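You operate a simulated robot arm through the tools that you are given. There is no shell and no other tool.

You are at the controls of a simulated robot arm. One attempt, no reset.

Task
Put the wide blue card on the top of the vice bench away on the narrow steel wall shelf. Take the brass stopper from the top of the vice bench and leave it in the yellow bin there. Stack the 10 MICRON white carton from the top of the vice bench on top of the 5 MICRON white carton. Take the narrow bag on the top of the vice bench and put it away on the lower shelf of the goods rack. Fetch the small grey block that says "good" from the top of the vice bench and set it on the grate under the drum spout. Turn the grey dial to SENSOR. Put the silver bowl in the sink bowl. Put the tagged injector marked "237" from the top of the pump bench on the narrow steel wall shelf and the tagged injector marked "203" on top of the coils carton there. Take the thick silver ring and leave it on the top of the sink bench. Press the blue start button two times. Pull the green drawer open. Do these in any order. Set down upright: small grey block, tagged injector.
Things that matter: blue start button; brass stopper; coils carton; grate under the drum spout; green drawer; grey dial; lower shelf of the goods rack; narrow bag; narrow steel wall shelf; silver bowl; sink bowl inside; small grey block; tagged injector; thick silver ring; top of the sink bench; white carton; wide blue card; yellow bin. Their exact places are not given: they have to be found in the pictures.

Only the result counts: the job must be done as asked and must still hold three seconds after the hand-in. Knocking over, shifting, dropping, spilling or breaking anything else fails it. Lids that push on must go on centred and level and be pressed home; caps that screw on are set level and turned clockwise until they are tight.

Robot
A 7-joint arm with a two-finger parallel gripper on a trunk, on a base that drives. Base frame: it is fixed to the floor where the robot stands at the start and does not move with it; the origin is under the middle of the robot, x ahead of it, y to its left, z up. Readings come in m, degrees, newtons and seconds.
With the tool pointing down near the work surface it reaches from about 0.3 to 0.72 m from the robot's upright axis, wherever it stands. Its first joint turns from -166.0 to 166.0 degrees. Places, roughly: blue start button [2.7, -0.7, 0.9]; brass stopper (3x3x3 cm) [-3.6, 0, 0.9]; coils carton [1.75, 0.25, 1]; grate under the drum spout (15x15 cm) [-3.12, -0.52, 0.62]; green drawer [-0.9, -1.6, 0.7]; grey dial [-2.5, 1.8, 1]; lower shelf of the goods rack [2.5, -4.2, 0.7]; narrow bag [-4.5, 0.25, 1]; narrow steel wall shelf (15x68 cm) [0.76, 1.1, 1.42]; silver bowl (7x7x5 cm) [1.6, 0.2, 0.9]; sink bowl inside [3.6, -1, 0.7]; small grey block [-4.75, 0.5, 1]; tagged injector [1.5, 0.25, 1]; thick silver ring (6x6x3 cm) [2, 0.2, 0.9]; top of the sink bench [3.1, -0.8, 0.9]; white carton [-3.5, -0.25, 1]; wide blue card [-4, 0, 1]; yellow bin [-4.25, 0, 1]. Payload 3.43 kg.
Tool frame: the origin (TCP) lies between the finger pads and is the grasp point; the fingertips stand 0.03 m ahead of it; z points along the fingers, y is the line along which they close. The gripper opens to 0.094 m. The fingers are 0.028 m wide and 0.01 m thick; the gripper's body (0.05 by 0.096 m) begins 0.055 m behind the TCP.
Orientation is that of the tool frame in the base frame, as a unit quaternion [x, y, z, w]. With the fingers straight down and closing along the base's y, the tool's x points along the base's -x, its y along +y and its z along -z.

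Tools
- The arm moves only by the tool play_rows. Its argument "rows" is a list of rows, each a list of 7 numbers: the shift along the tool's x, y, z in mm, then the turn, a rotation vector about the tool's x, y, z in degrees, then the finger opening in mm, from 0 to 94. In form: [[x, y, z, wx, wy, wz, jaw], ...]. A call has 1 to 20 rows; each row shifts and turns the commanded pose from where the row before left it, along the tool's axes as they then stand. A row lasts 0.2 s, in which the tool goes at most 0.05 m and 8.6 degrees; a call with a longer step from one row to the next is refused whole, and so is a gripper value outside its range. A pose out of reach is approached as far as the arm can. The call stops where the force on the tool passes 40 N (or 10 N more than at its start, if that is more) or the arm is blocked; 0.2 s more then pass. Each finger travels about 0.108 m/s and halts on what it meets, pressing with about 30 N; the grip force reading is that of the motor and also rises with nothing between the fingers. The clock runs only during rows and for 0.2 s after the last one: add rows that do not move to give the fingers time. It gives the time, the measured TCP pose, the force on the tool (base axes), the opening and the grip force at its end, in the units of the frame above (readings bear some noise), with the torque about the TCP (base axes, N m) and any sound that the robot's microphone picked up.
- Cameras (640 x 400 px; columns grow to the right, rows downward): "scene" is now at [0.4023, -0.0499, 1.3036]; the picture's right is [0.00, -0.67, 0.74], its down [-0.36, 0.69, 0.62] and it looks along [-0.93, -0.27, -0.24] (base axes); focal length 214 px, centre (320, 200). "wrist" rides on the gripper at [0.076, 0.014, -0.103] in the tool frame; the picture's right is [-0.18, 0.98, 0.00], its down [-0.75, -0.14, -0.64] and it looks along [-0.63, -0.12, 0.77] (tool axes); focal length 243 px, centre (320, 200).
- grab_frame(camera): a new picture of that camera. No time passes.
- move_column(by): slides the trunk up (or, below 0, down) by that many m; the arm and the scene camera ride with it, the base frame stays. It gives what a move gives, with no picture.
- base_move(legs): drives the robot by 1 to 6 legs, each [ahead, left, turn to the left] in m, m and degrees, along the robot's own axes; the way and the turn of a leg run together, so that a leg with both is an arc; at most 1.5 m and 180 degrees a leg. The arm and the cameras ride along, it lands a little off, and it stops where it bumps. It gives what a move gives.
- pan_tilt(pan, tilt): turns the head with the scene camera to pan (to the left, within 80 degrees either way) and tilt (down, from -29 to 69), counted from straight ahead of the robot. It gives what a move gives.
- probe_pixels(camera, pixels): for up to 12 pixels [column, row] of the newest picture of that camera ("zoom" is the newest enlarged one), the place [x, y, z] in the base frame of the surface seen there, good to about 0.002 m. No time passes.
- inspect(camera, box): a new picture of the part [left, top, right, bottom] of that camera's present view, enlarged. No time passes.
- job_done(): hands the job in; it is judged then, once.

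Leave the gripper open and the arm clear of the work at the hand-in unless told otherwise.

The tools are called by a JSON object that holds its "method" and its "body". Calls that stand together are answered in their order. play_rows: Moves the arm, as the interface text tells. Its arguments: {"type":"object","properties":{"rows":{"type":"array","items":{"type":"array","items":{"type":"number"}}}},"required":["rows"]} The other tools are called the same way: move_column (by) slides the trunk up or down; base_move (legs) drives the base; pan_tilt (pan, tilt) turns the head that bears the scene camera; grab_frame (camera) takes a picture; probe_pixels (camera, pixels) gives the place of the surface under pixels of a picture; inspect (camera, box) takes an enlarged picture of a part of a camera's view; job_done () hands the job in.

At the start:

```text
t: 0.0
ee_pos: [0.3921, -0.0076, 1.214]
ee_rot: [0.001, 1.0, 0.0, 0.0]
wrist_force: [0.3, -0.1, -0.5]
moment: [0.01, 0.01, 0.01]
grip_width: 0.094
grasp_force: 0.1
trunk travel left (down, up): [-0.275, 0.315]
robot x, y, heading: [0.0002, 0.0, 0.3]
head pan, tilt: [-48.0, 68.8]
```

scene: 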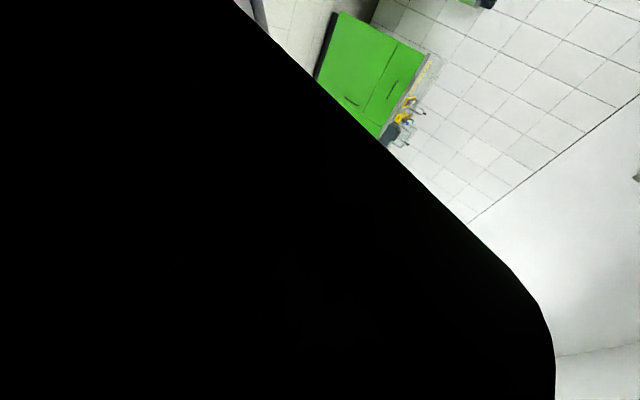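
wrist: 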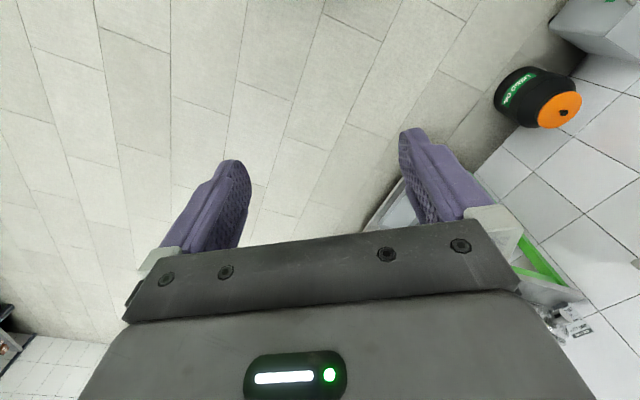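

The scene picture is mostly black (the robot blocks it). I'll turn the head to straight ahead with a small tilt and look.

{"method": "pan_tilt", "body": {"pan": 0, "tilt": 20}}

{"method": "grab_frame", "body": {"camera": "scene"}}

```text
t: 1.2
ee_pos: [0.3917, -0.0077, 1.2136]
ee_rot: [0.0, 1.0, 0.001, 0.0]
wrist_force: [-0.6, -0.6, 0.2]
moment: [0.0, 0.0, -0.01]
grip_width: 0.094
grasp_force: 0.0
trunk travel left (down, up): [-0.275, 0.315]
robot x, y, heading: [-0.0012, -0.0006, -0.2]
head pan, tilt: [0.0, 20.0]
```

```text
taken
```

scene: 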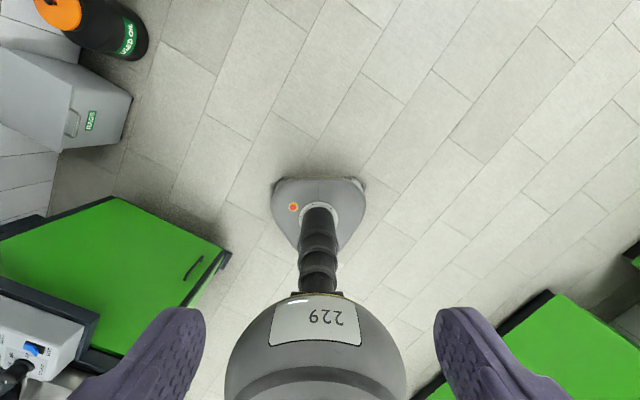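

The view is odd: a round body marked 229 and two fingers. I'll probe some pixels to understand the geometry, and take a wrist picture.

{"method": "probe_pixels", "body": {"camera": "scene", "pixels": [[320, 340], [320, 260], [320, 195], [170, 350], [480, 350], [150, 250], [540, 340], [60, 100], [100, 20], [320, 50], [30, 330], [560, 180]]}}

{"method": "grab_frame", "body": {"camera": "wrist"}}

```text
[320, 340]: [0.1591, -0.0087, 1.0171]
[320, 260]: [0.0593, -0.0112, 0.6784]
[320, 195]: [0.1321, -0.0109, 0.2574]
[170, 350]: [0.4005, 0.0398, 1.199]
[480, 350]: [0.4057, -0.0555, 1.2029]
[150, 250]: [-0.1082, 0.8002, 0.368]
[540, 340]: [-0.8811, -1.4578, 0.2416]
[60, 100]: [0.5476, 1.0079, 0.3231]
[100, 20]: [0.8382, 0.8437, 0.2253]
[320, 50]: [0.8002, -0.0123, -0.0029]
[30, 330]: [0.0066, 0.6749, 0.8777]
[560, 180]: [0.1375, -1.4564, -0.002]
```

```text
taken
```

wrist: 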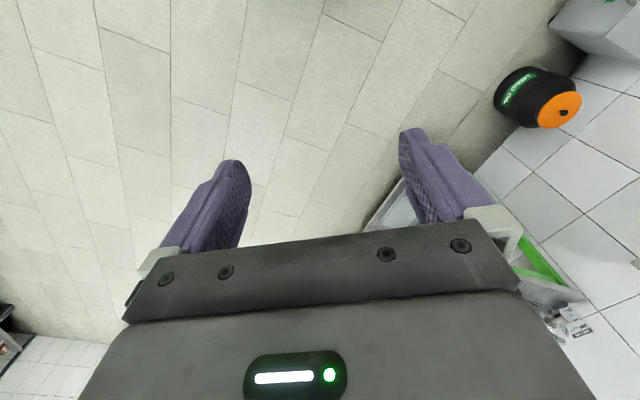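

The head looks almost straight down at tilt 20. I'll tilt it up fully and look ahead, left and right.

{"method": "pan_tilt", "body": {"pan": 0, "tilt": -29}}

{"method": "grab_frame", "body": {"camera": "scene"}}

```text
t: 2.3
ee_pos: [0.3912, -0.0072, 1.2123]
ee_rot: [0.0, 1.0, 0.0, 0.001]
wrist_force: [0.3, -0.1, 0.5]
moment: [0.0, 0.0, 0.0]
grip_width: 0.094
grasp_force: 0.0
trunk travel left (down, up): [-0.275, 0.315]
robot x, y, heading: [-0.0013, -0.0014, 0.1]
head pan, tilt: [0.0, -28.6]
```

```text
taken
```

scene: 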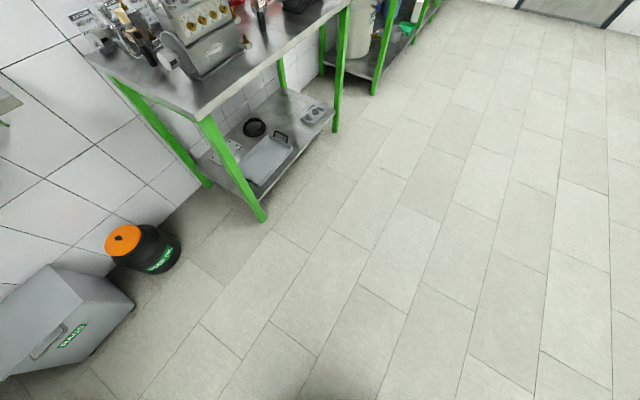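

Now the pump bench is visible at upper left. I'll pan around to survey the room.

{"method": "pan_tilt", "body": {"pan": 40, "tilt": -29}}

{"method": "grab_frame", "body": {"camera": "scene"}}

{"method": "pan_tilt", "body": {"pan": -40, "tilt": -29}}

{"method": "grab_frame", "body": {"camera": "scene"}}

{"method": "pan_tilt", "body": {"pan": 80, "tilt": -29}}

{"method": "grab_frame", "body": {"camera": "scene"}}

{"method": "pan_tilt", "body": {"pan": -80, "tilt": -29}}

{"method": "grab_frame", "body": {"camera": "scene"}}

```text
t: 3.4
ee_pos: [0.3931, -0.0068, 1.2132]
ee_rot: [0.0, 1.0, -0.001, 0.0]
wrist_force: [0.7, -0.9, 0.8]
moment: [0.02, -0.02, -0.01]
grip_width: 0.094
grasp_force: 0.0
trunk travel left (down, up): [-0.275, 0.315]
robot x, y, heading: [0.0023, 0.0001, -0.2]
head pan, tilt: [40.0, -28.6]
```

```text
taken
```

scene: 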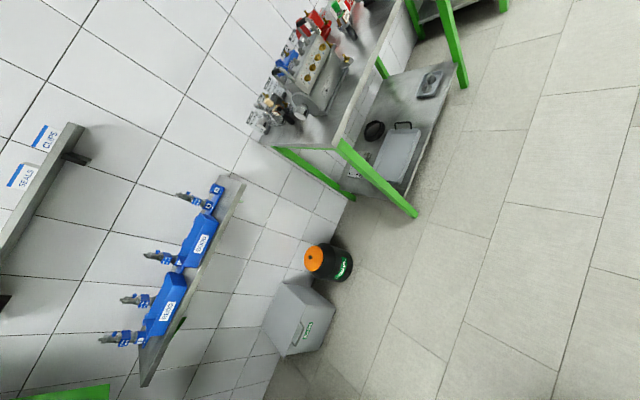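

```text
t: 4.9
ee_pos: [0.3928, -0.0083, 1.2122]
ee_rot: [-0.001, 1.0, 0.001, -0.001]
wrist_force: [-0.1, -0.7, 0.5]
moment: [-0.02, 0.01, -0.03]
grip_width: 0.0941
grasp_force: 0.1
trunk travel left (down, up): [-0.275, 0.315]
robot x, y, heading: [-0.0027, 0.0, 0.1]
head pan, tilt: [-40.0, -28.6]
```

```text
taken
```

scene: 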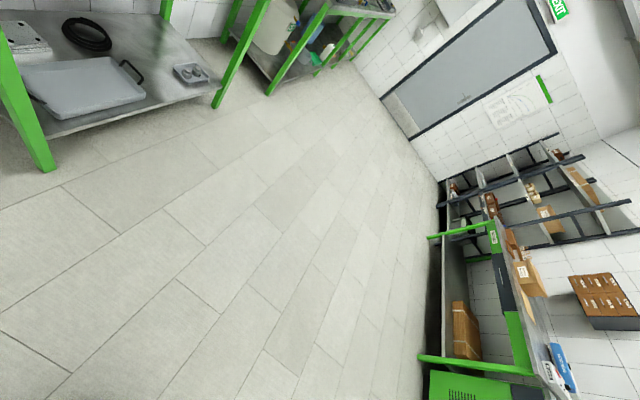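

```text
t: 6.9
ee_pos: [0.3913, -0.0083, 1.2128]
ee_rot: [0.0, 1.0, 0.0, 0.0]
wrist_force: [0.3, -0.1, -0.4]
moment: [0.03, -0.03, -0.04]
grip_width: 0.0941
grasp_force: 0.0
trunk travel left (down, up): [-0.275, 0.315]
robot x, y, heading: [-0.0007, 0.002, 0.1]
head pan, tilt: [80.0, -28.6]
```

```text
taken
```

scene: 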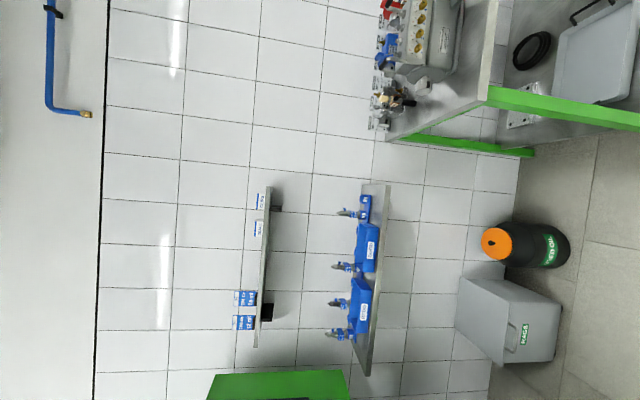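

```text
t: 9.4
ee_pos: [0.3918, -0.0064, 1.2123]
ee_rot: [0.0, 1.0, -0.001, -0.001]
wrist_force: [-0.5, 0.5, -0.1]
moment: [0.06, 0.0, -0.03]
grip_width: 0.0938
grasp_force: 0.2
trunk travel left (down, up): [-0.275, 0.315]
robot x, y, heading: [0.003, 0.0048, -0.0]
head pan, tilt: [-80.0, -28.6]
```

```text
taken
```

scene: 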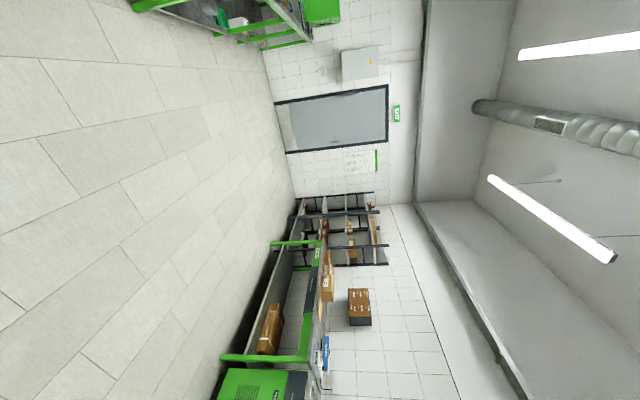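

The head's pan rolls the view: its "forward" is straight down and pan swings it to the side. I'll look at the left wall (pan 80) and probe both shelves.

{"method": "pan_tilt", "body": {"pan": 80, "tilt": -15}}

{"method": "grab_frame", "body": {"camera": "scene"}}

{"method": "inspect", "body": {"camera": "scene", "box": [200, 100, 440, 380]}}

```text
t: 11.9
ee_pos: [0.3918, -0.0084, 1.2123]
ee_rot: [0.0, 1.0, 0.0, 0.001]
wrist_force: [-0.6, 0.2, -0.6]
moment: [0.01, -0.02, -0.02]
grip_width: 0.0939
grasp_force: 0.1
trunk travel left (down, up): [-0.275, 0.315]
robot x, y, heading: [-0.002, -0.0008, 0.0]
head pan, tilt: [80.0, -15.0]
```

```text
taken
```

scene: 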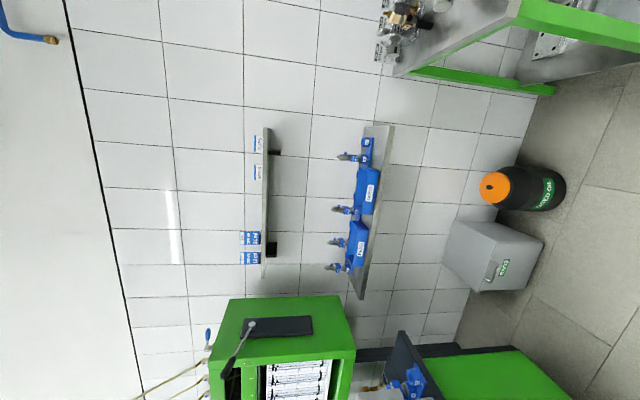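

```text
1.43 times, centred on (320, 240) of scene
```

zoom: 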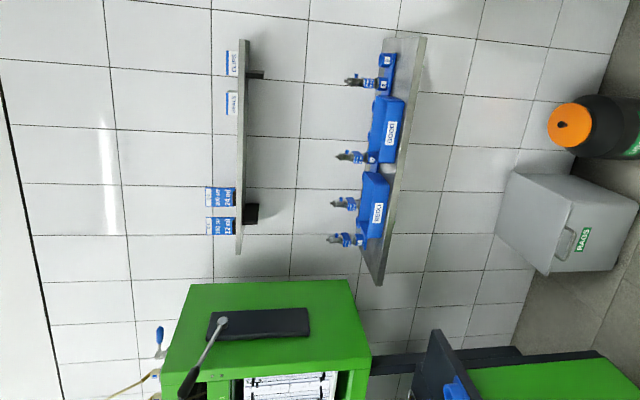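

{"method": "probe_pixels", "body": {"camera": "scene", "pixels": [[269, 132], [263, 275], [269, 200], [258, 245], [257, 172], [375, 130], [360, 290], [383, 160], [330, 220], [280, 310], [345, 310], [410, 380]]}}

```text
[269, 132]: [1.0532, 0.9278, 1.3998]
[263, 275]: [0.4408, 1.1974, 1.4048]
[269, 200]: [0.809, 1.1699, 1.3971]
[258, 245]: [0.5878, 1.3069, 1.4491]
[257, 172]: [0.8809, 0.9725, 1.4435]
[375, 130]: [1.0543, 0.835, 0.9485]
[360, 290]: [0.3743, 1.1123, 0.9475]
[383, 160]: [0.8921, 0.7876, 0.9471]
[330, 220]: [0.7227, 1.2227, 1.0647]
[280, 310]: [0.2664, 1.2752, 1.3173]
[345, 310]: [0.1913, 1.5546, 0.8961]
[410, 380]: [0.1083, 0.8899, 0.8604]
```

The upper shelf (top z≈1.41, front edge from [1.06,0.93] to [0.44,1.20]) is the narrow steel wall shelf. Next I look ahead and probe the pump bench corners.

{"method": "pan_tilt", "body": {"pan": 25, "tilt": -29}}

{"method": "grab_frame", "body": {"camera": "scene"}}

{"method": "inspect", "body": {"camera": "scene", "box": [160, 0, 480, 200]}}

```text
t: 13.1
ee_pos: [0.3916, -0.0075, 1.2119]
ee_rot: [0.0, 1.0, 0.0, 0.0]
wrist_force: [0.5, 0.1, -0.5]
moment: [0.03, 0.0, 0.01]
grip_width: 0.0942
grasp_force: 0.1
trunk travel left (down, up): [-0.275, 0.315]
robot x, y, heading: [0.0013, -0.0001, -0.1]
head pan, tilt: [25.0, -28.6]
```

```text
taken
```

scene: 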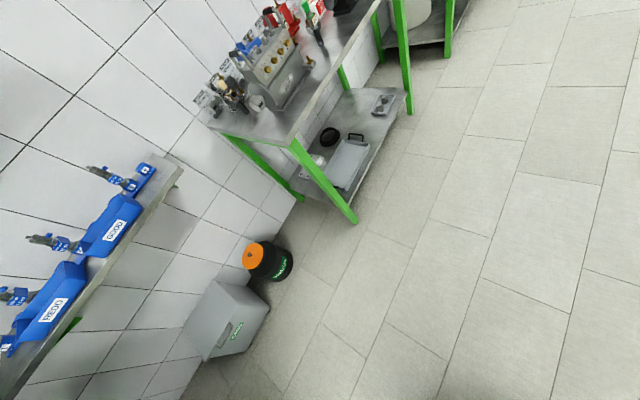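

```text
2.00 times, centred on (320, 100) of scene
```

zoom: 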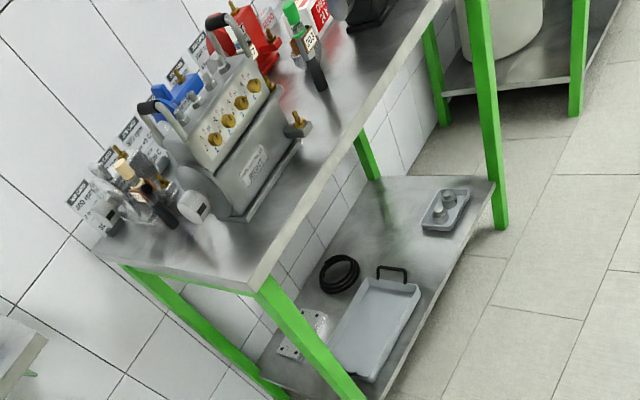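

{"method": "probe_pixels", "body": {"camera": "scene", "pixels": [[288, 144], [340, 62], [372, 12], [210, 128], [260, 125], [405, 110], [357, 220], [445, 40]]}}

```text
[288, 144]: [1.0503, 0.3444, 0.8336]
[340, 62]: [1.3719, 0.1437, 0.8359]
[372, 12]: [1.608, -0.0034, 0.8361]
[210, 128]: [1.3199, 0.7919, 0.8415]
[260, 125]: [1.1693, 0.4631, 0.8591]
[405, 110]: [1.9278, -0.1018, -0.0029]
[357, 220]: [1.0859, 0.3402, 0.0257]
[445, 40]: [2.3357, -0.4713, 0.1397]
```

The bench's front-left corner is at [1.05, 0.34, 0.836] and the edge runs toward about -30°. I'll drive to about 0.5 m before the front edge, and turn to face it (heading 60°).

{"method": "base_move", "body": {"legs": [[1.23, -0.34, 0], [0, 0, 60]]}}

{"method": "pan_tilt", "body": {"pan": 0, "tilt": -29}}

{"method": "grab_frame", "body": {"camera": "scene"}}

```text
t: 22.3
ee_pos: [1.4484, 0.0016, 1.2116]
ee_rot: [-0.507, 0.862, 0.0, 0.0]
wrist_force: [-0.4, 0.5, 0.1]
moment: [0.02, 0.03, 0.02]
grip_width: 0.094
grasp_force: 0.1
trunk travel left (down, up): [-0.275, 0.315]
robot x, y, heading: [1.2528, -0.3366, 60.8]
head pan, tilt: [25.0, -28.6]
```

```text
t: 23.2
ee_pos: [1.4481, 0.0024, 1.2132]
ee_rot: [-0.507, 0.862, 0.0, 0.0]
wrist_force: [0.0, 0.4, -0.9]
moment: [-0.06, 0.0, 0.0]
grip_width: 0.0938
grasp_force: 0.0
trunk travel left (down, up): [-0.275, 0.315]
robot x, y, heading: [1.2502, -0.3349, 61.1]
head pan, tilt: [0.0, -28.6]
```

```text
taken
```

scene: 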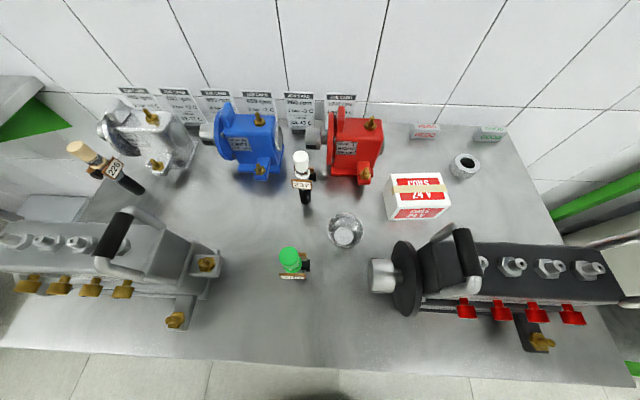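

Clear view: injectors with tags at (100,165), (303,175), (290,262); silver bowl at (345,230); coils carton at (417,195); silver ring at (463,165). I'll zoom in to read tags.

{"method": "inspect", "body": {"camera": "scene", "box": [240, 130, 400, 300]}}

{"method": "inspect", "body": {"camera": "scene", "box": [40, 110, 200, 210]}}

{"method": "inspect", "body": {"camera": "scene", "box": [370, 110, 530, 230]}}

```text
2.35 times, centred on (320, 215) of scene
```

zoom: 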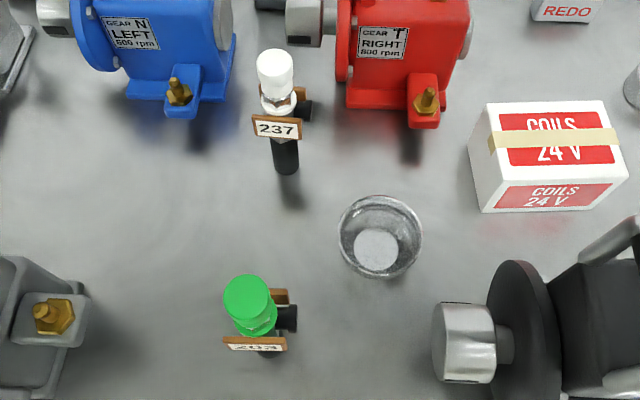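

```text
4.00 times, centred on (120, 160) of scene
```

zoom: 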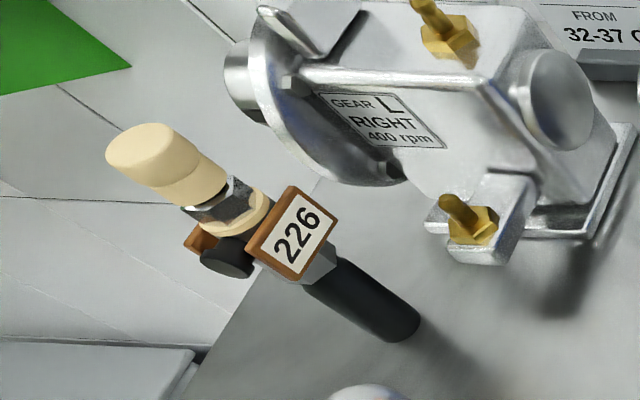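

```text
3.33 times, centred on (450, 170) of scene
```

zoom: 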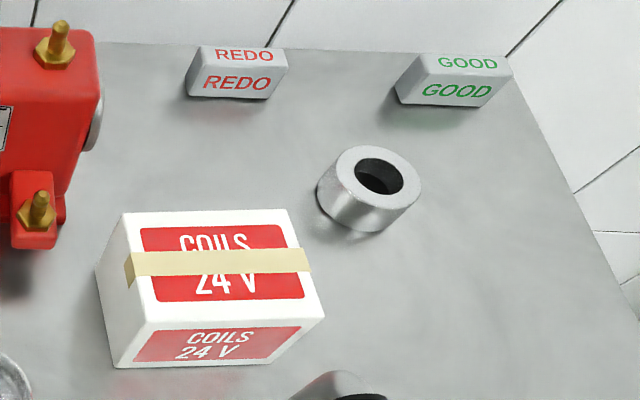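

The green-capped one reads like 203, the white-capped reads 237. I'll probe geometry of the injectors, bowl, carton, ring.

{"method": "inspect", "body": {"camera": "scene", "box": [260, 230, 340, 300]}}

{"method": "probe_pixels", "body": {"camera": "scene", "pixels": [[289, 254], [291, 277], [300, 158], [302, 185], [306, 199], [345, 215], [345, 238], [345, 250], [417, 180], [393, 176], [440, 176], [464, 172]]}}

```text
5.71 times, centred on (300, 265) of scene
```

zoom: 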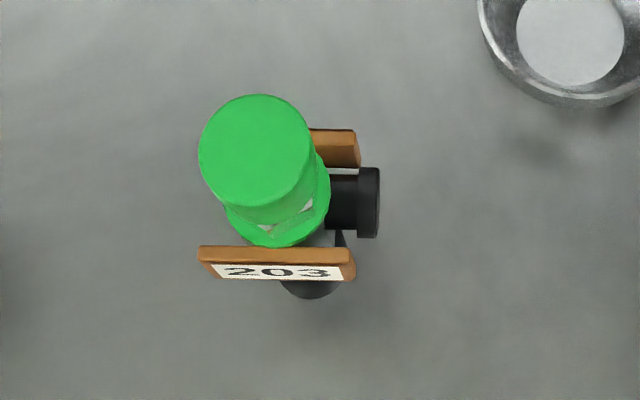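

```text
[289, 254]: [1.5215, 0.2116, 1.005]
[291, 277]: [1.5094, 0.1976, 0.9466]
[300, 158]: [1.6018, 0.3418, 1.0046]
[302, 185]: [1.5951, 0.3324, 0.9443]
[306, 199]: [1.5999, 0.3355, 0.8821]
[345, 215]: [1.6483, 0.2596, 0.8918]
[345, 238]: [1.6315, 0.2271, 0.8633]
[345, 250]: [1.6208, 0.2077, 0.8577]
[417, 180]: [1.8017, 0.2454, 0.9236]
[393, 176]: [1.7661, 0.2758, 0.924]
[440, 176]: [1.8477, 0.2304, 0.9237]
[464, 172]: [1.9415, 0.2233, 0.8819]
```

{"method": "probe_pixels", "body": {"camera": "zoom", "pixels": [[205, 252], [275, 252], [348, 254], [335, 133], [352, 133], [368, 180], [255, 150], [205, 155], [305, 145], [255, 100], [310, 290], [150, 330]]}}

{"method": "inspect", "body": {"camera": "scene", "box": [270, 140, 340, 210]}}

```text
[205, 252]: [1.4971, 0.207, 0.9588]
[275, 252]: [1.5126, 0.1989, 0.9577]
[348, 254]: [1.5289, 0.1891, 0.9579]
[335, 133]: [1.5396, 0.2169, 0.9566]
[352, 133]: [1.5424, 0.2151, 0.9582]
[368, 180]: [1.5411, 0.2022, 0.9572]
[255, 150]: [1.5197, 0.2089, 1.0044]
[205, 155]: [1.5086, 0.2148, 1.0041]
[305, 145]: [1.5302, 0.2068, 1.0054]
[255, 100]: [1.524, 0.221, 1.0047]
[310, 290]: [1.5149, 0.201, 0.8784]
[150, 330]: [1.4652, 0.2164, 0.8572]
```

```text
5.71 times, centred on (305, 175) of scene
```

zoom: 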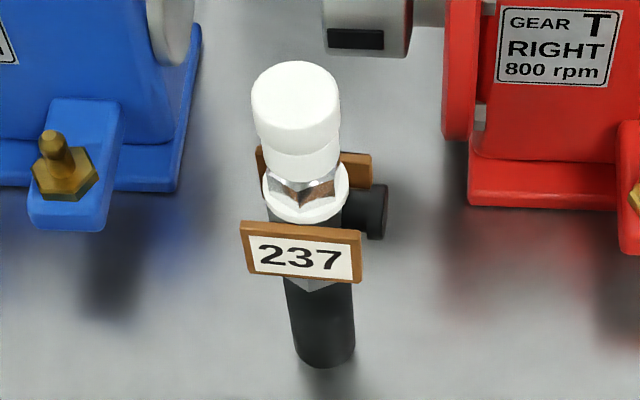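

The injectors stand on z≈0.857, top at 1.005, with flat tag plates front and back (top z≈0.958). Before driving closer I check how far the robot's base reaches ahead and how high the pump handles are.

{"method": "probe_pixels", "body": {"camera": "scene", "pixels": [[120, 215], [462, 235], [404, 270], [340, 125], [240, 112], [150, 115], [320, 372], [70, 350], [560, 375], [415, 168], [390, 205], [445, 205]]}}

{"method": "pan_tilt", "body": {"pan": 0, "tilt": 15}}

{"method": "grab_frame", "body": {"camera": "scene"}}

```text
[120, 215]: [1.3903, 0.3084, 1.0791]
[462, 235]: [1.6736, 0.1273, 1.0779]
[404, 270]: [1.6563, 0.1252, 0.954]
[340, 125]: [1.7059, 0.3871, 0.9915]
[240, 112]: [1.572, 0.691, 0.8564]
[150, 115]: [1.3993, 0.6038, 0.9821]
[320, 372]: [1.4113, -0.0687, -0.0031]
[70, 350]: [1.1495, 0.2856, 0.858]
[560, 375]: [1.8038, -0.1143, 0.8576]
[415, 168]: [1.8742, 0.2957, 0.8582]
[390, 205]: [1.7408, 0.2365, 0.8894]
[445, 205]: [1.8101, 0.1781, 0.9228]
```

```text
t: 24.3
ee_pos: [1.4481, 0.0033, 1.2142]
ee_rot: [-0.507, 0.862, -0.001, 0.0]
wrist_force: [0.2, -0.5, -0.6]
moment: [-0.01, -0.01, -0.02]
grip_width: 0.0937
grasp_force: 0.1
trunk travel left (down, up): [-0.275, 0.315]
robot x, y, heading: [1.252, -0.3364, 61.0]
head pan, tilt: [0.0, 15.0]
```

```text
taken
```

scene: 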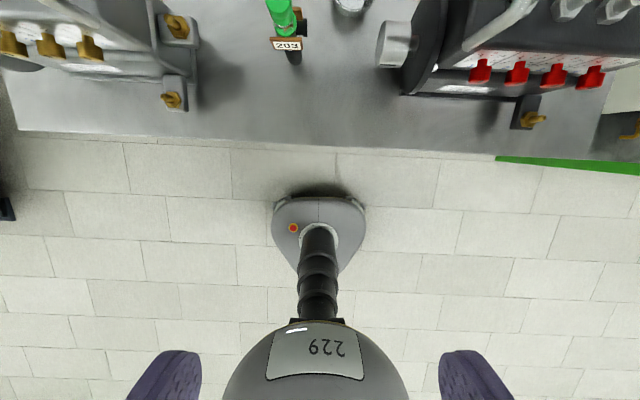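

{"method": "probe_pixels", "body": {"camera": "scene", "pixels": [[320, 199], [275, 205], [363, 205], [320, 188], [320, 240], [320, 300], [320, 135], [100, 128], [540, 160], [320, 150], [277, 215], [362, 215]]}}

```text
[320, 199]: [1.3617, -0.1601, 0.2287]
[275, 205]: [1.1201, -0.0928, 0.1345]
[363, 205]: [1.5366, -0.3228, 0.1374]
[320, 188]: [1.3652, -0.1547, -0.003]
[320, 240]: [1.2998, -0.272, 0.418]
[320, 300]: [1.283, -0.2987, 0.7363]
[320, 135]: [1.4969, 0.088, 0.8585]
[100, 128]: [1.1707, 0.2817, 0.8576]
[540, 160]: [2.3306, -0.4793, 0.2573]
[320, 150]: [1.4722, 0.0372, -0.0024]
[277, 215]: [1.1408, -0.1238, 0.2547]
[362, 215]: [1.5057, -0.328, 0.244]
```

The base reaches 0.21 m ahead of the axis; the bench edge would be ~0.34 m away after the move. I'll drive 0.15 ahead and 0.27 right, then look again.

{"method": "base_move", "body": {"legs": [[0.15, -0.27, 0]]}}

{"method": "pan_tilt", "body": {"pan": 0, "tilt": -20}}

{"method": "grab_frame", "body": {"camera": "scene"}}

{"method": "grab_frame", "body": {"camera": "wrist"}}

```text
t: 26.4
ee_pos: [1.7649, 0.0005, 1.2131]
ee_rot: [-0.508, 0.861, 0.001, 0.001]
wrist_force: [-0.3, 0.5, 0.1]
moment: [-0.02, 0.02, 0.0]
grip_width: 0.0939
grasp_force: 0.0
trunk travel left (down, up): [-0.275, 0.315]
robot x, y, heading: [1.5667, -0.3423, 61.0]
head pan, tilt: [0.0, 15.0]
```

```text
t: 27.4
ee_pos: [1.7636, 0.0008, 1.2137]
ee_rot: [-0.508, 0.861, 0.0, 0.0]
wrist_force: [0.0, 0.1, -0.2]
moment: [0.01, -0.04, -0.02]
grip_width: 0.0941
grasp_force: 0.0
trunk travel left (down, up): [-0.275, 0.315]
robot x, y, heading: [1.567, -0.3376, 61.1]
head pan, tilt: [0.0, -20.0]
```

```text
taken
```

scene: 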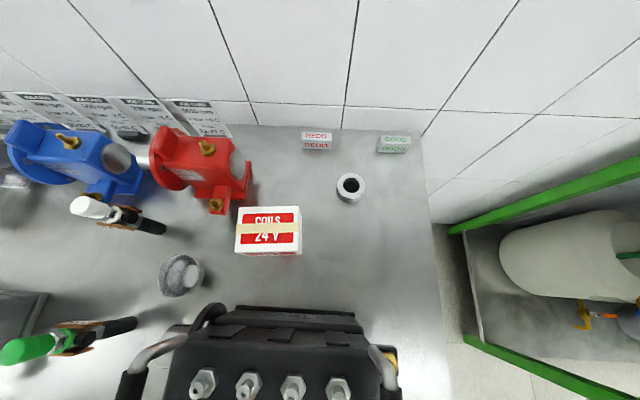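

```text
taken
```

wrist: 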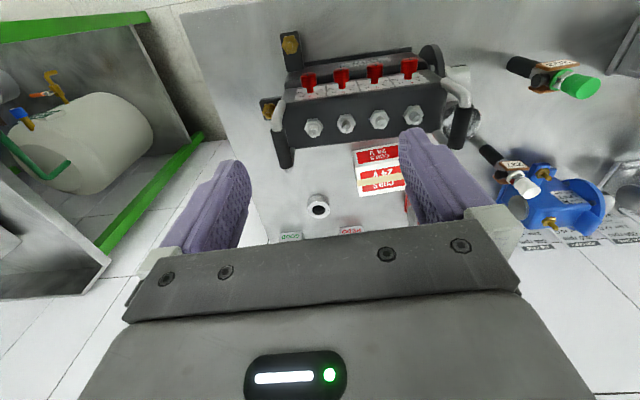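

The robot now stands at [1.567,-0.34], heading 61°. I'll zoom on the carton and the 203 injector to get exact positions.

{"method": "inspect", "body": {"camera": "scene", "box": [220, 170, 380, 270]}}

{"method": "probe_pixels", "body": {"camera": "zoom", "pixels": [[70, 165], [310, 150], [310, 215], [60, 260], [315, 260], [80, 330], [325, 330], [190, 180], [520, 40], [520, 110], [480, 75], [560, 75]]}}

```text
4.00 times, centred on (300, 220) of scene
```

zoom: 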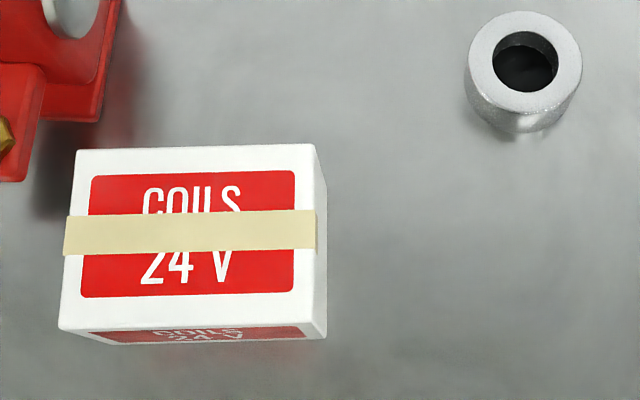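

```text
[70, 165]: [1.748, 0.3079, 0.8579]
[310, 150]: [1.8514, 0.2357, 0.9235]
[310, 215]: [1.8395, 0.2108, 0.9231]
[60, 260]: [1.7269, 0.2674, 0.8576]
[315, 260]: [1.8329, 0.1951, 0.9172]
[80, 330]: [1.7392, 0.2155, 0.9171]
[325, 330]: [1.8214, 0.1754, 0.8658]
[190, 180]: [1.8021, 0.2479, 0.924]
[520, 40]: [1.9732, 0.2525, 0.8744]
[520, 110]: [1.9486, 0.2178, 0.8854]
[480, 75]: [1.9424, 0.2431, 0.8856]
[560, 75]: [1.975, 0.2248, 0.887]
```

{"method": "probe_pixels", "body": {"camera": "zoom", "pixels": [[84, 156], [308, 150], [68, 322], [298, 318], [188, 236], [526, 18], [526, 106], [474, 62], [576, 62], [526, 90]]}}

{"method": "inspect", "body": {"camera": "scene", "box": [0, 250, 200, 400]}}

```text
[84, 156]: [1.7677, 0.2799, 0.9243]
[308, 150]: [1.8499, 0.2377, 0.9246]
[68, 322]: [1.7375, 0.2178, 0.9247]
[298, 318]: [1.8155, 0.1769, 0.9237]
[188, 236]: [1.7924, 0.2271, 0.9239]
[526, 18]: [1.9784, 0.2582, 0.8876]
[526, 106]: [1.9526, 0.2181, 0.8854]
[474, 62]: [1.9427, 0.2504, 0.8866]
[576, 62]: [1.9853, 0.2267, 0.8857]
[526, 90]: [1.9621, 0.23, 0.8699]
```

```text
2.67 times, centred on (100, 325) of scene
```

zoom: 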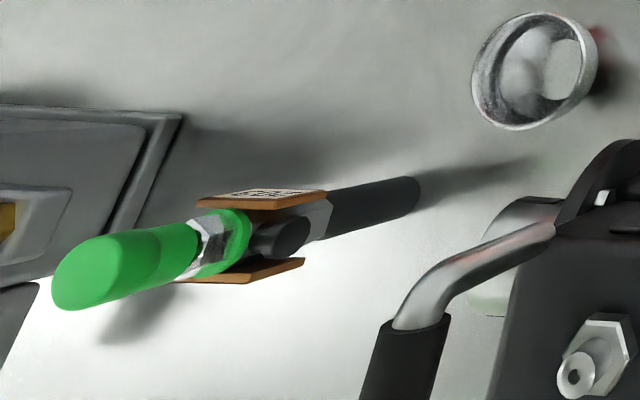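

The carton top centre is [1.793, 0.228, 0.924], ring centre [1.965, 0.2385]. I'll turn the tool 90.5° about its axis so the fingers close along the depth direction (on the tag plates).

{"method": "play_rows", "body": {"rows": [[0, 0, 0, 0, 0, 8.227, 94], [0, 0, 0, 0, 0, 8.227, 94], [0, 0, 0, 0, 0, 8.227, 94], [0, 0, 0, 0, 0, 8.227, 94], [0, 0, 0, 0, 0, 8.227, 94], [0, 0, 0, 0, 0, 8.227, 94], [0, 0, 0, 0, 0, 8.227, 94], [0, 0, 0, 0, 0, 8.227, 94], [0, 0, 0, 0, 0, 8.227, 94], [0, 0, 0, 0, 0, 8.227, 94], [0, 0, 0, 0, 0, 8.227, 94], [0, 0, 0, 0, 0, 0, 94]]}}

```text
t: 30.0
ee_pos: [1.7624, -0.0, 1.2134]
ee_rot: [0.254, 0.967, 0.0, 0.0]
wrist_force: [-0.2, -0.3, -0.4]
moment: [0.02, -0.02, 0.01]
grip_width: 0.0941
grasp_force: 0.1
trunk travel left (down, up): [-0.275, 0.315]
robot x, y, heading: [1.568, -0.3393, 61.0]
head pan, tilt: [0.0, -20.0]
```

Turned. Now move above the 203 injector at [1.520, 0.2105] and stop at z≈1.12, then check with cameras.

{"method": "play_rows", "body": {"rows": [[40, 8, 0, 0, 0, 0, 94], [40, 8, 0, 0, 0, 0, 94], [40, 8, 0, 0, 0, 0, 94], [40, 8, 0, 0, 0, 0, 94], [40, 8, 0, 0, 0, 0, 94], [40, 8, 0, 0, 0, 0, 94], [40, 8, 0, 0, 0, 0, 94], [34.8, 7.9, 0, 0, 0, 0, 94], [0, 0, 30, 0, 0, 0, 94], [0, 0, 30, 0, 0, 0, 94], [0, 0, 30, 0, 0, 0, 94], [0, 0, 0, 0, 0, 0, 94]]}}

{"method": "grab_frame", "body": {"camera": "wrist"}}

{"method": "grab_frame", "body": {"camera": "scene"}}

```text
t: 32.6
ee_pos: [1.52, 0.2125, 1.1201]
ee_rot: [0.254, 0.967, 0.0, -0.001]
wrist_force: [-0.3, 0.4, 0.2]
moment: [-0.01, -0.01, 0.02]
grip_width: 0.0939
grasp_force: 0.0
trunk travel left (down, up): [-0.275, 0.315]
robot x, y, heading: [1.5712, -0.3368, 60.9]
head pan, tilt: [0.0, -20.0]
```

```text
taken
```

wrist: 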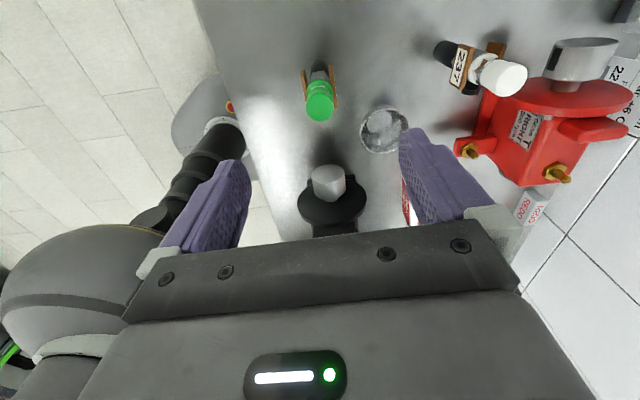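

```text
taken
```

scene: 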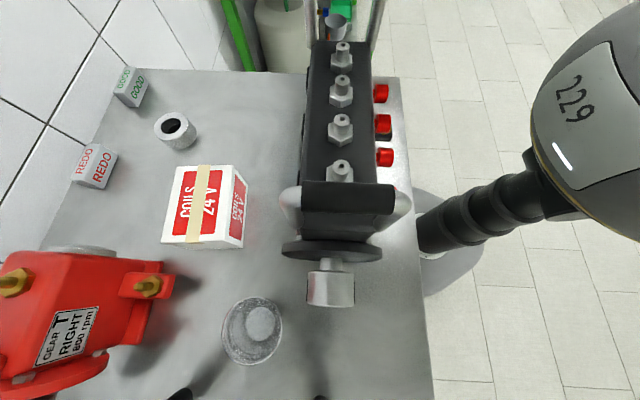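

Both cameras ride on the hand, so I can see: the green cap at (320,105) in the wrist view is right where the tool axis passes. I'll descend to z≈0.957 so the fingers straddle the tag plates.

{"method": "play_rows", "body": {"rows": [[0, -2, 20, 0, 0, 0, 94], [0, 0, 20, 0, 0, 0, 94], [0, 0, 20, 0, 0, 0, 94], [0, 0, 20, 0, 0, 0, 94], [0, 0, 20, 0, 0, 0, 94], [0, 0, 20, 0, 0, 0, 94], [0, 0, 20, 0, 0, 0, 94], [0, 0, 15, 0, 0, 0, 94], [0, 0, 7, 0, 0, 0, 94], [0, 0, 0, 0, 0, 0, 94]]}}

{"method": "grab_frame", "body": {"camera": "wrist"}}

{"method": "pan_tilt", "body": {"pan": 0, "tilt": 40}}

{"method": "grab_frame", "body": {"camera": "scene"}}

```text
t: 34.8
ee_pos: [1.5193, 0.2087, 0.9586]
ee_rot: [0.254, 0.967, 0.001, 0.001]
wrist_force: [-0.2, 0.6, 0.4]
moment: [0.03, -0.01, 0.02]
grip_width: 0.094
grasp_force: 0.1
trunk travel left (down, up): [-0.275, 0.315]
robot x, y, heading: [1.5714, -0.3409, 61.2]
head pan, tilt: [0.0, -20.0]
```

```text
taken
```

wrist: 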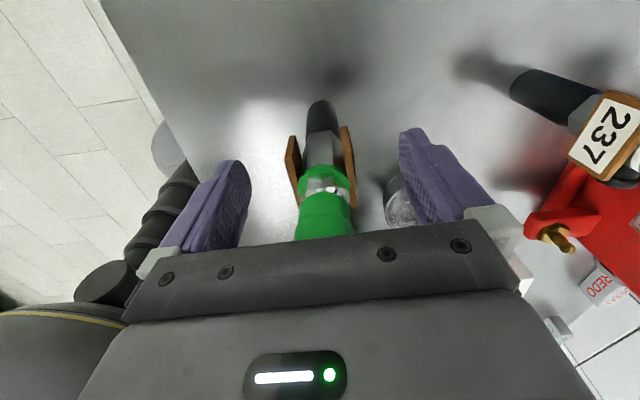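

```text
t: 36.1
ee_pos: [1.5199, 0.2094, 0.9594]
ee_rot: [0.254, 0.967, 0.0, 0.0]
wrist_force: [-0.5, 0.4, 0.3]
moment: [-0.03, 0.03, -0.01]
grip_width: 0.0941
grasp_force: 0.0
trunk travel left (down, up): [-0.275, 0.315]
robot x, y, heading: [1.5654, -0.3377, 61.3]
head pan, tilt: [0.0, 40.0]
```

```text
taken
```

scene: 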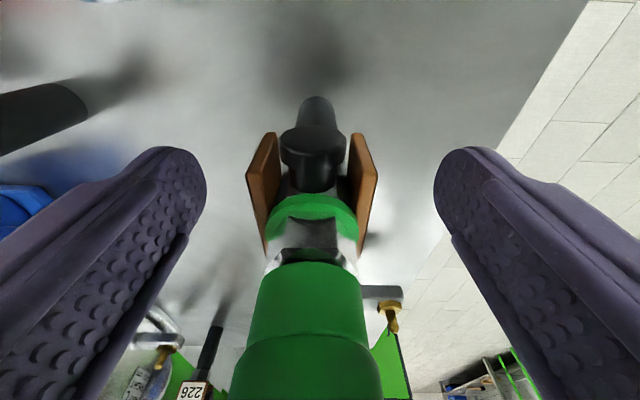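

The tag plates sit between the fingers, slightly toward one side. I'll probe the plates to centre exactly.

{"method": "probe_pixels", "body": {"camera": "scene", "pixels": [[255, 175], [270, 145], [374, 175], [356, 145], [268, 240], [366, 240], [312, 330], [180, 200], [465, 200], [312, 110], [312, 150]]}}

```text
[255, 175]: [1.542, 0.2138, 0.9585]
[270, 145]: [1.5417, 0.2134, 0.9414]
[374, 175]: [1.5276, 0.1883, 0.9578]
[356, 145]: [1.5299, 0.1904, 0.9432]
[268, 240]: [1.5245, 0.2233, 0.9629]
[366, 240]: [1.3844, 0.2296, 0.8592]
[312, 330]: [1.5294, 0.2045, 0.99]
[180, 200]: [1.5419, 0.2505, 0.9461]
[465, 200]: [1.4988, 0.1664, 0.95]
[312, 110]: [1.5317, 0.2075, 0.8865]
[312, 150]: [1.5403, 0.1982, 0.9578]
```

Plates are centred within 0.6 mm. Closing the fingers on the plates.

{"method": "play_rows", "body": {"rows": [[0, 0.5, 0, 0, 0, 0, 60], [0, 0, 0, 0, 0, 0, 45], [0, 0, 0, 0, 0, 0, 36], [0, 0, 0, 0, 0, 0, 30], [0, 0, 0, 0, 0, 0, 20], [0, 0, 0, 0, 0, 0, 10], [0, 0, 0, 0, 0, 0, 10], [0, 0, 0, 0, 0, 0, 10]]}}

```text
t: 37.9
ee_pos: [1.5204, 0.2102, 0.9609]
ee_rot: [0.254, 0.967, 0.0, 0.0]
wrist_force: [0.6, 2.0, 2.3]
moment: [0.08, 0.01, -0.03]
grip_width: 0.0371
grasp_force: 29.8
trunk travel left (down, up): [-0.275, 0.315]
robot x, y, heading: [1.5651, -0.3407, 61.2]
head pan, tilt: [0.0, 40.0]
```

Gripped at 37 mm width. Lifting 140 mm and moving over the coils carton.

{"method": "play_rows", "body": {"rows": [[0, 0, -8, 0, 0, 0, 10], [0, 0, -12, 0, 0, 0, 10], [0, 0, -20, 0, 0, 0, 10], [0, 0, -25, 0, 0, 0, 10], [0, 0, -25, 0, 0, 0, 10], [0, 0, -25, 0, 0, 0, 10], [0, 0, -25, 0, 0, 0, 10], [-22.9, 14.93, 0, 0, 0, 0, 10], [-22.9, 14.93, 0, 0, 0, 0, 10], [-22.9, 14.93, 0, 0, 0, 0, 10], [-22.9, 14.93, 0, 0, 0, 0, 10], [-22.9, 14.93, 0, 0, 0, 0, 10], [-22.9, 14.93, 0, 0, 0, 0, 10], [-22.9, 14.93, 0, 0, 0, 0, 10], [-22.9, 14.93, 0, 0, 0, 0, 10], [-22.9, 14.93, 0, 0, 0, 0, 10], [-22.9, 14.93, 0, 0, 0, 0, 10], [0, 0, 0, 0, 0, 0, 10]]}}

{"method": "grab_frame", "body": {"camera": "scene"}}

{"method": "grab_frame", "body": {"camera": "wrist"}}

```text
t: 41.7
ee_pos: [1.7912, 0.2268, 1.1001]
ee_rot: [0.254, 0.967, 0.0, 0.0]
wrist_force: [-0.3, -0.1, -3.0]
moment: [0.0, 0.0, -0.02]
grip_width: 0.0371
grasp_force: 30.0
trunk travel left (down, up): [-0.275, 0.315]
robot x, y, heading: [1.5686, -0.3386, 61.2]
head pan, tilt: [0.0, 40.0]
```

```text
taken
```

scene: 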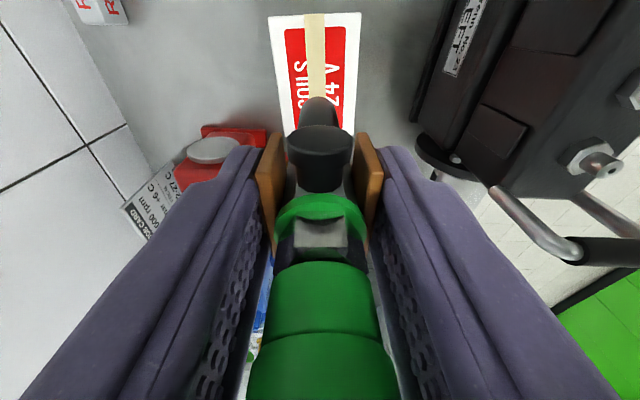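

```text
taken
```

wrist: 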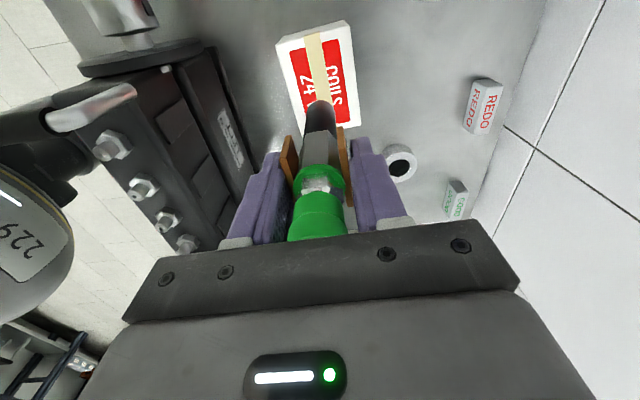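

Held straight, weight about 3 N. Lowering toward the carton: 68 mm first, then small steps.

{"method": "play_rows", "body": {"rows": [[1, -1, 15, 0, 0, 0, 10], [0, 2, 15, 0, 0, 0, 10], [0, 0, 15, 0, 0, 0, 10], [0, 0, 12, 0, 0, 0, 10], [0, 0, 8, 0, 0, 0, 10], [0, 0, 3, 0, 0, 0, 10], [0, 0, 0, 0, 0, 0, 10]]}}

{"method": "grab_frame", "body": {"camera": "wrist"}}

```text
t: 43.3
ee_pos: [1.792, 0.2292, 1.0319]
ee_rot: [0.253, 0.967, 0.0, 0.0]
wrist_force: [-0.1, 0.1, -3.8]
moment: [0.02, 0.04, 0.01]
grip_width: 0.0373
grasp_force: 30.3
trunk travel left (down, up): [-0.275, 0.315]
robot x, y, heading: [1.5683, -0.3369, 61.3]
head pan, tilt: [0.0, 40.0]
```

```text
taken
```

wrist: 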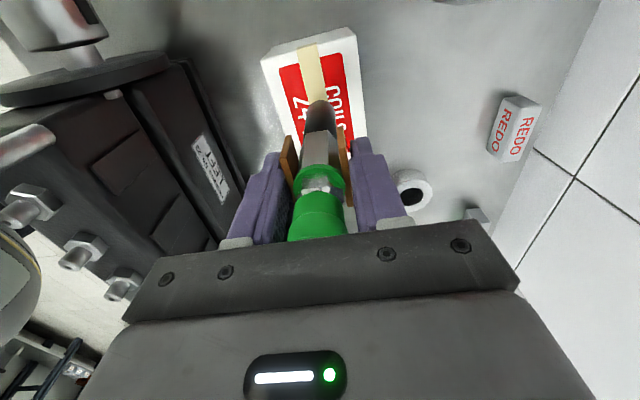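

Over the middle of the carton. Stepping down slowly.

{"method": "play_rows", "body": {"rows": [[0, 0, 1.5, 0, 0, 0, 10], [0, 0, 1.5, 0, 0, 0, 10], [0, 0, 1, 0, 0, 0, 10], [0, 0, 0, 0, 0, 0, 10]]}}

```text
t: 44.3
ee_pos: [1.7924, 0.2276, 1.028]
ee_rot: [0.254, 0.967, -0.001, 0.001]
wrist_force: [-0.8, 0.1, -3.4]
moment: [0.03, 0.02, 0.01]
grip_width: 0.0371
grasp_force: 30.6
trunk travel left (down, up): [-0.275, 0.315]
robot x, y, heading: [1.5698, -0.3394, 61.2]
head pan, tilt: [0.0, 40.0]
```

{"method": "play_rows", "body": {"rows": [[0, 0, 1, 0, 0, 0, 10], [0, 0, 1, 0, 0, 0, 10], [0, 0, 0, 0, 0, 0, 10]]}}

```text
t: 45.1
ee_pos: [1.793, 0.2275, 1.0259]
ee_rot: [0.254, 0.967, 0.0, 0.0]
wrist_force: [0.7, 0.1, -1.4]
moment: [-0.07, 0.02, 0.0]
grip_width: 0.037
grasp_force: 30.3
trunk travel left (down, up): [-0.275, 0.315]
robot x, y, heading: [1.5684, -0.3383, 61.1]
head pan, tilt: [0.0, 40.0]
```

The weight on the tool dropped from 3.4 to 1.4 N: contact starts. One more millimetre, then release slowly.

{"method": "play_rows", "body": {"rows": [[0, 0, 1, 0, 0, 0, 10], [0, 0, 0, 0, 0, 0, 10], [0, 0, 0, 0, 0, 0, 36], [0, 0, 0, 0, 0, 0, 42], [0, 0, 0, 0, 0, 0, 50], [0, 0, 0, 0, 0, 0, 65], [0, 0, 0, 0, 0, 0, 80], [0, 0, 0, 0, 0, 0, 94], [0, 0, 0, 0, 0, 0, 94]]}}

{"method": "grab_frame", "body": {"camera": "scene"}}

```text
t: 47.1
ee_pos: [1.7913, 0.2287, 1.0253]
ee_rot: [0.255, 0.967, 0.0, 0.0]
wrist_force: [-0.1, 0.2, 0.7]
moment: [0.01, -0.01, 0.0]
grip_width: 0.0939
grasp_force: 0.1
trunk travel left (down, up): [-0.275, 0.315]
robot x, y, heading: [1.5688, -0.3378, 61.1]
head pan, tilt: [0.0, 40.0]
```

```text
taken
```

scene: 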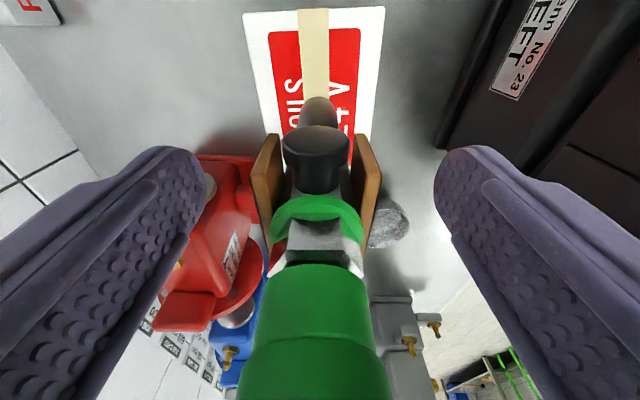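

203 stands upright on the carton, fingers are open. I retreat straight up, then look down.

{"method": "play_rows", "body": {"rows": [[0, 0, -15, 0, 0, 0, 94], [0, 0, -20, 0, 0, 0, 94], [0, 0, -25, 0, 0, 0, 94], [0, 0, -30, 0, 0, 0, 94], [0, 0, -30, 0, 0, 0, 94], [0, 0, -30, 0, 0, 0, 94], [0, 0, 0, 0, 0, 0, 94]]}}

{"method": "pan_tilt", "body": {"pan": 0, "tilt": 25}}

{"method": "grab_frame", "body": {"camera": "scene"}}

```text
t: 48.7
ee_pos: [1.7926, 0.2303, 1.1767]
ee_rot: [0.253, 0.967, 0.001, 0.0]
wrist_force: [0.1, 0.3, -1.5]
moment: [-0.02, 0.01, -0.01]
grip_width: 0.0937
grasp_force: 0.1
trunk travel left (down, up): [-0.275, 0.315]
robot x, y, heading: [1.5716, -0.3367, 61.1]
head pan, tilt: [0.0, 40.0]
```

```text
t: 49.5
ee_pos: [1.7929, 0.2294, 1.1751]
ee_rot: [0.254, 0.967, 0.0, 0.001]
wrist_force: [0.6, 0.7, 0.7]
moment: [-0.01, 0.01, 0.01]
grip_width: 0.0937
grasp_force: 0.2
trunk travel left (down, up): [-0.275, 0.315]
robot x, y, heading: [1.5695, -0.339, 61.1]
head pan, tilt: [0.0, 25.0]
```

```text
taken
```

scene: 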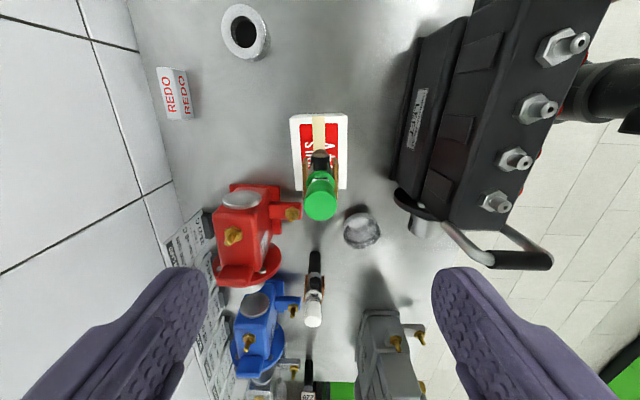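

203 stands upright. Next, move over the 237 injector at about [1.602, 0.343].

{"method": "play_rows", "body": {"rows": [[37, 1, 0, 0, 0, 0, 94], [37, 1, 0, 0, 0, 0, 94], [37, 1, 0, 0, 0, 0, 94], [37, 1, 0, 0, 0, 0, 94], [37, 1, 0, 0, 0, 0, 94], [37, 0, 0, 0, 0, 0, 60], [0, 0, 0, 0, 0, 0, 60]]}}

{"method": "pan_tilt", "body": {"pan": 0, "tilt": 15}}

{"method": "grab_frame", "body": {"camera": "scene"}}

{"method": "grab_frame", "body": {"camera": "wrist"}}

```text
t: 51.1
ee_pos: [1.5998, 0.3411, 1.1773]
ee_rot: [0.253, 0.967, 0.0, 0.0]
wrist_force: [-0.4, 0.0, -1.2]
moment: [-0.01, 0.0, 0.0]
grip_width: 0.06
grasp_force: 0.1
trunk travel left (down, up): [-0.275, 0.315]
robot x, y, heading: [1.5663, -0.3416, 61.0]
head pan, tilt: [0.0, 25.0]
```

```text
t: 51.8
ee_pos: [1.6021, 0.3419, 1.1775]
ee_rot: [0.254, 0.967, -0.001, 0.001]
wrist_force: [0.0, 0.6, 0.0]
moment: [0.0, -0.02, -0.01]
grip_width: 0.0598
grasp_force: 0.1
trunk travel left (down, up): [-0.275, 0.315]
robot x, y, heading: [1.5676, -0.3371, 61.1]
head pan, tilt: [0.0, 15.0]
```

```text
taken
```

scene: 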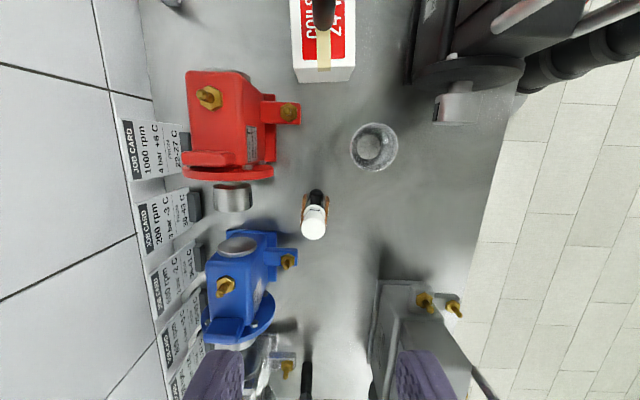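

```text
taken
```

wrist: 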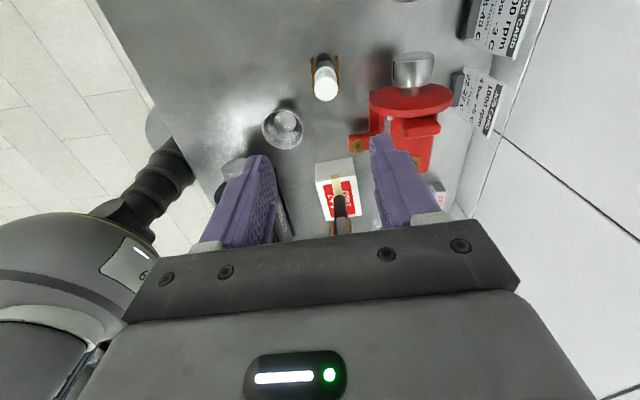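

{"method": "inspect", "body": {"camera": "scene", "box": [280, 180, 350, 250]}}

```text
5.71 times, centred on (315, 215) of scene
```

zoom: 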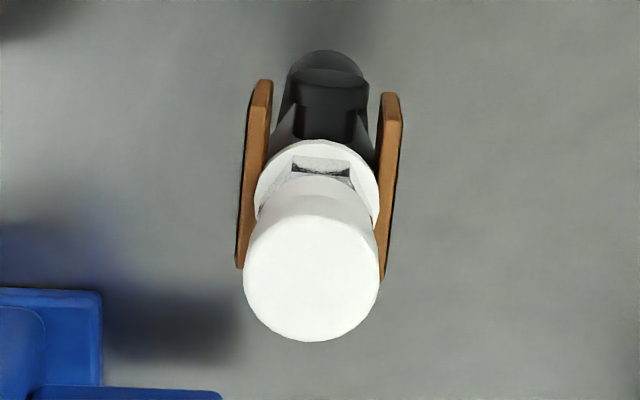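

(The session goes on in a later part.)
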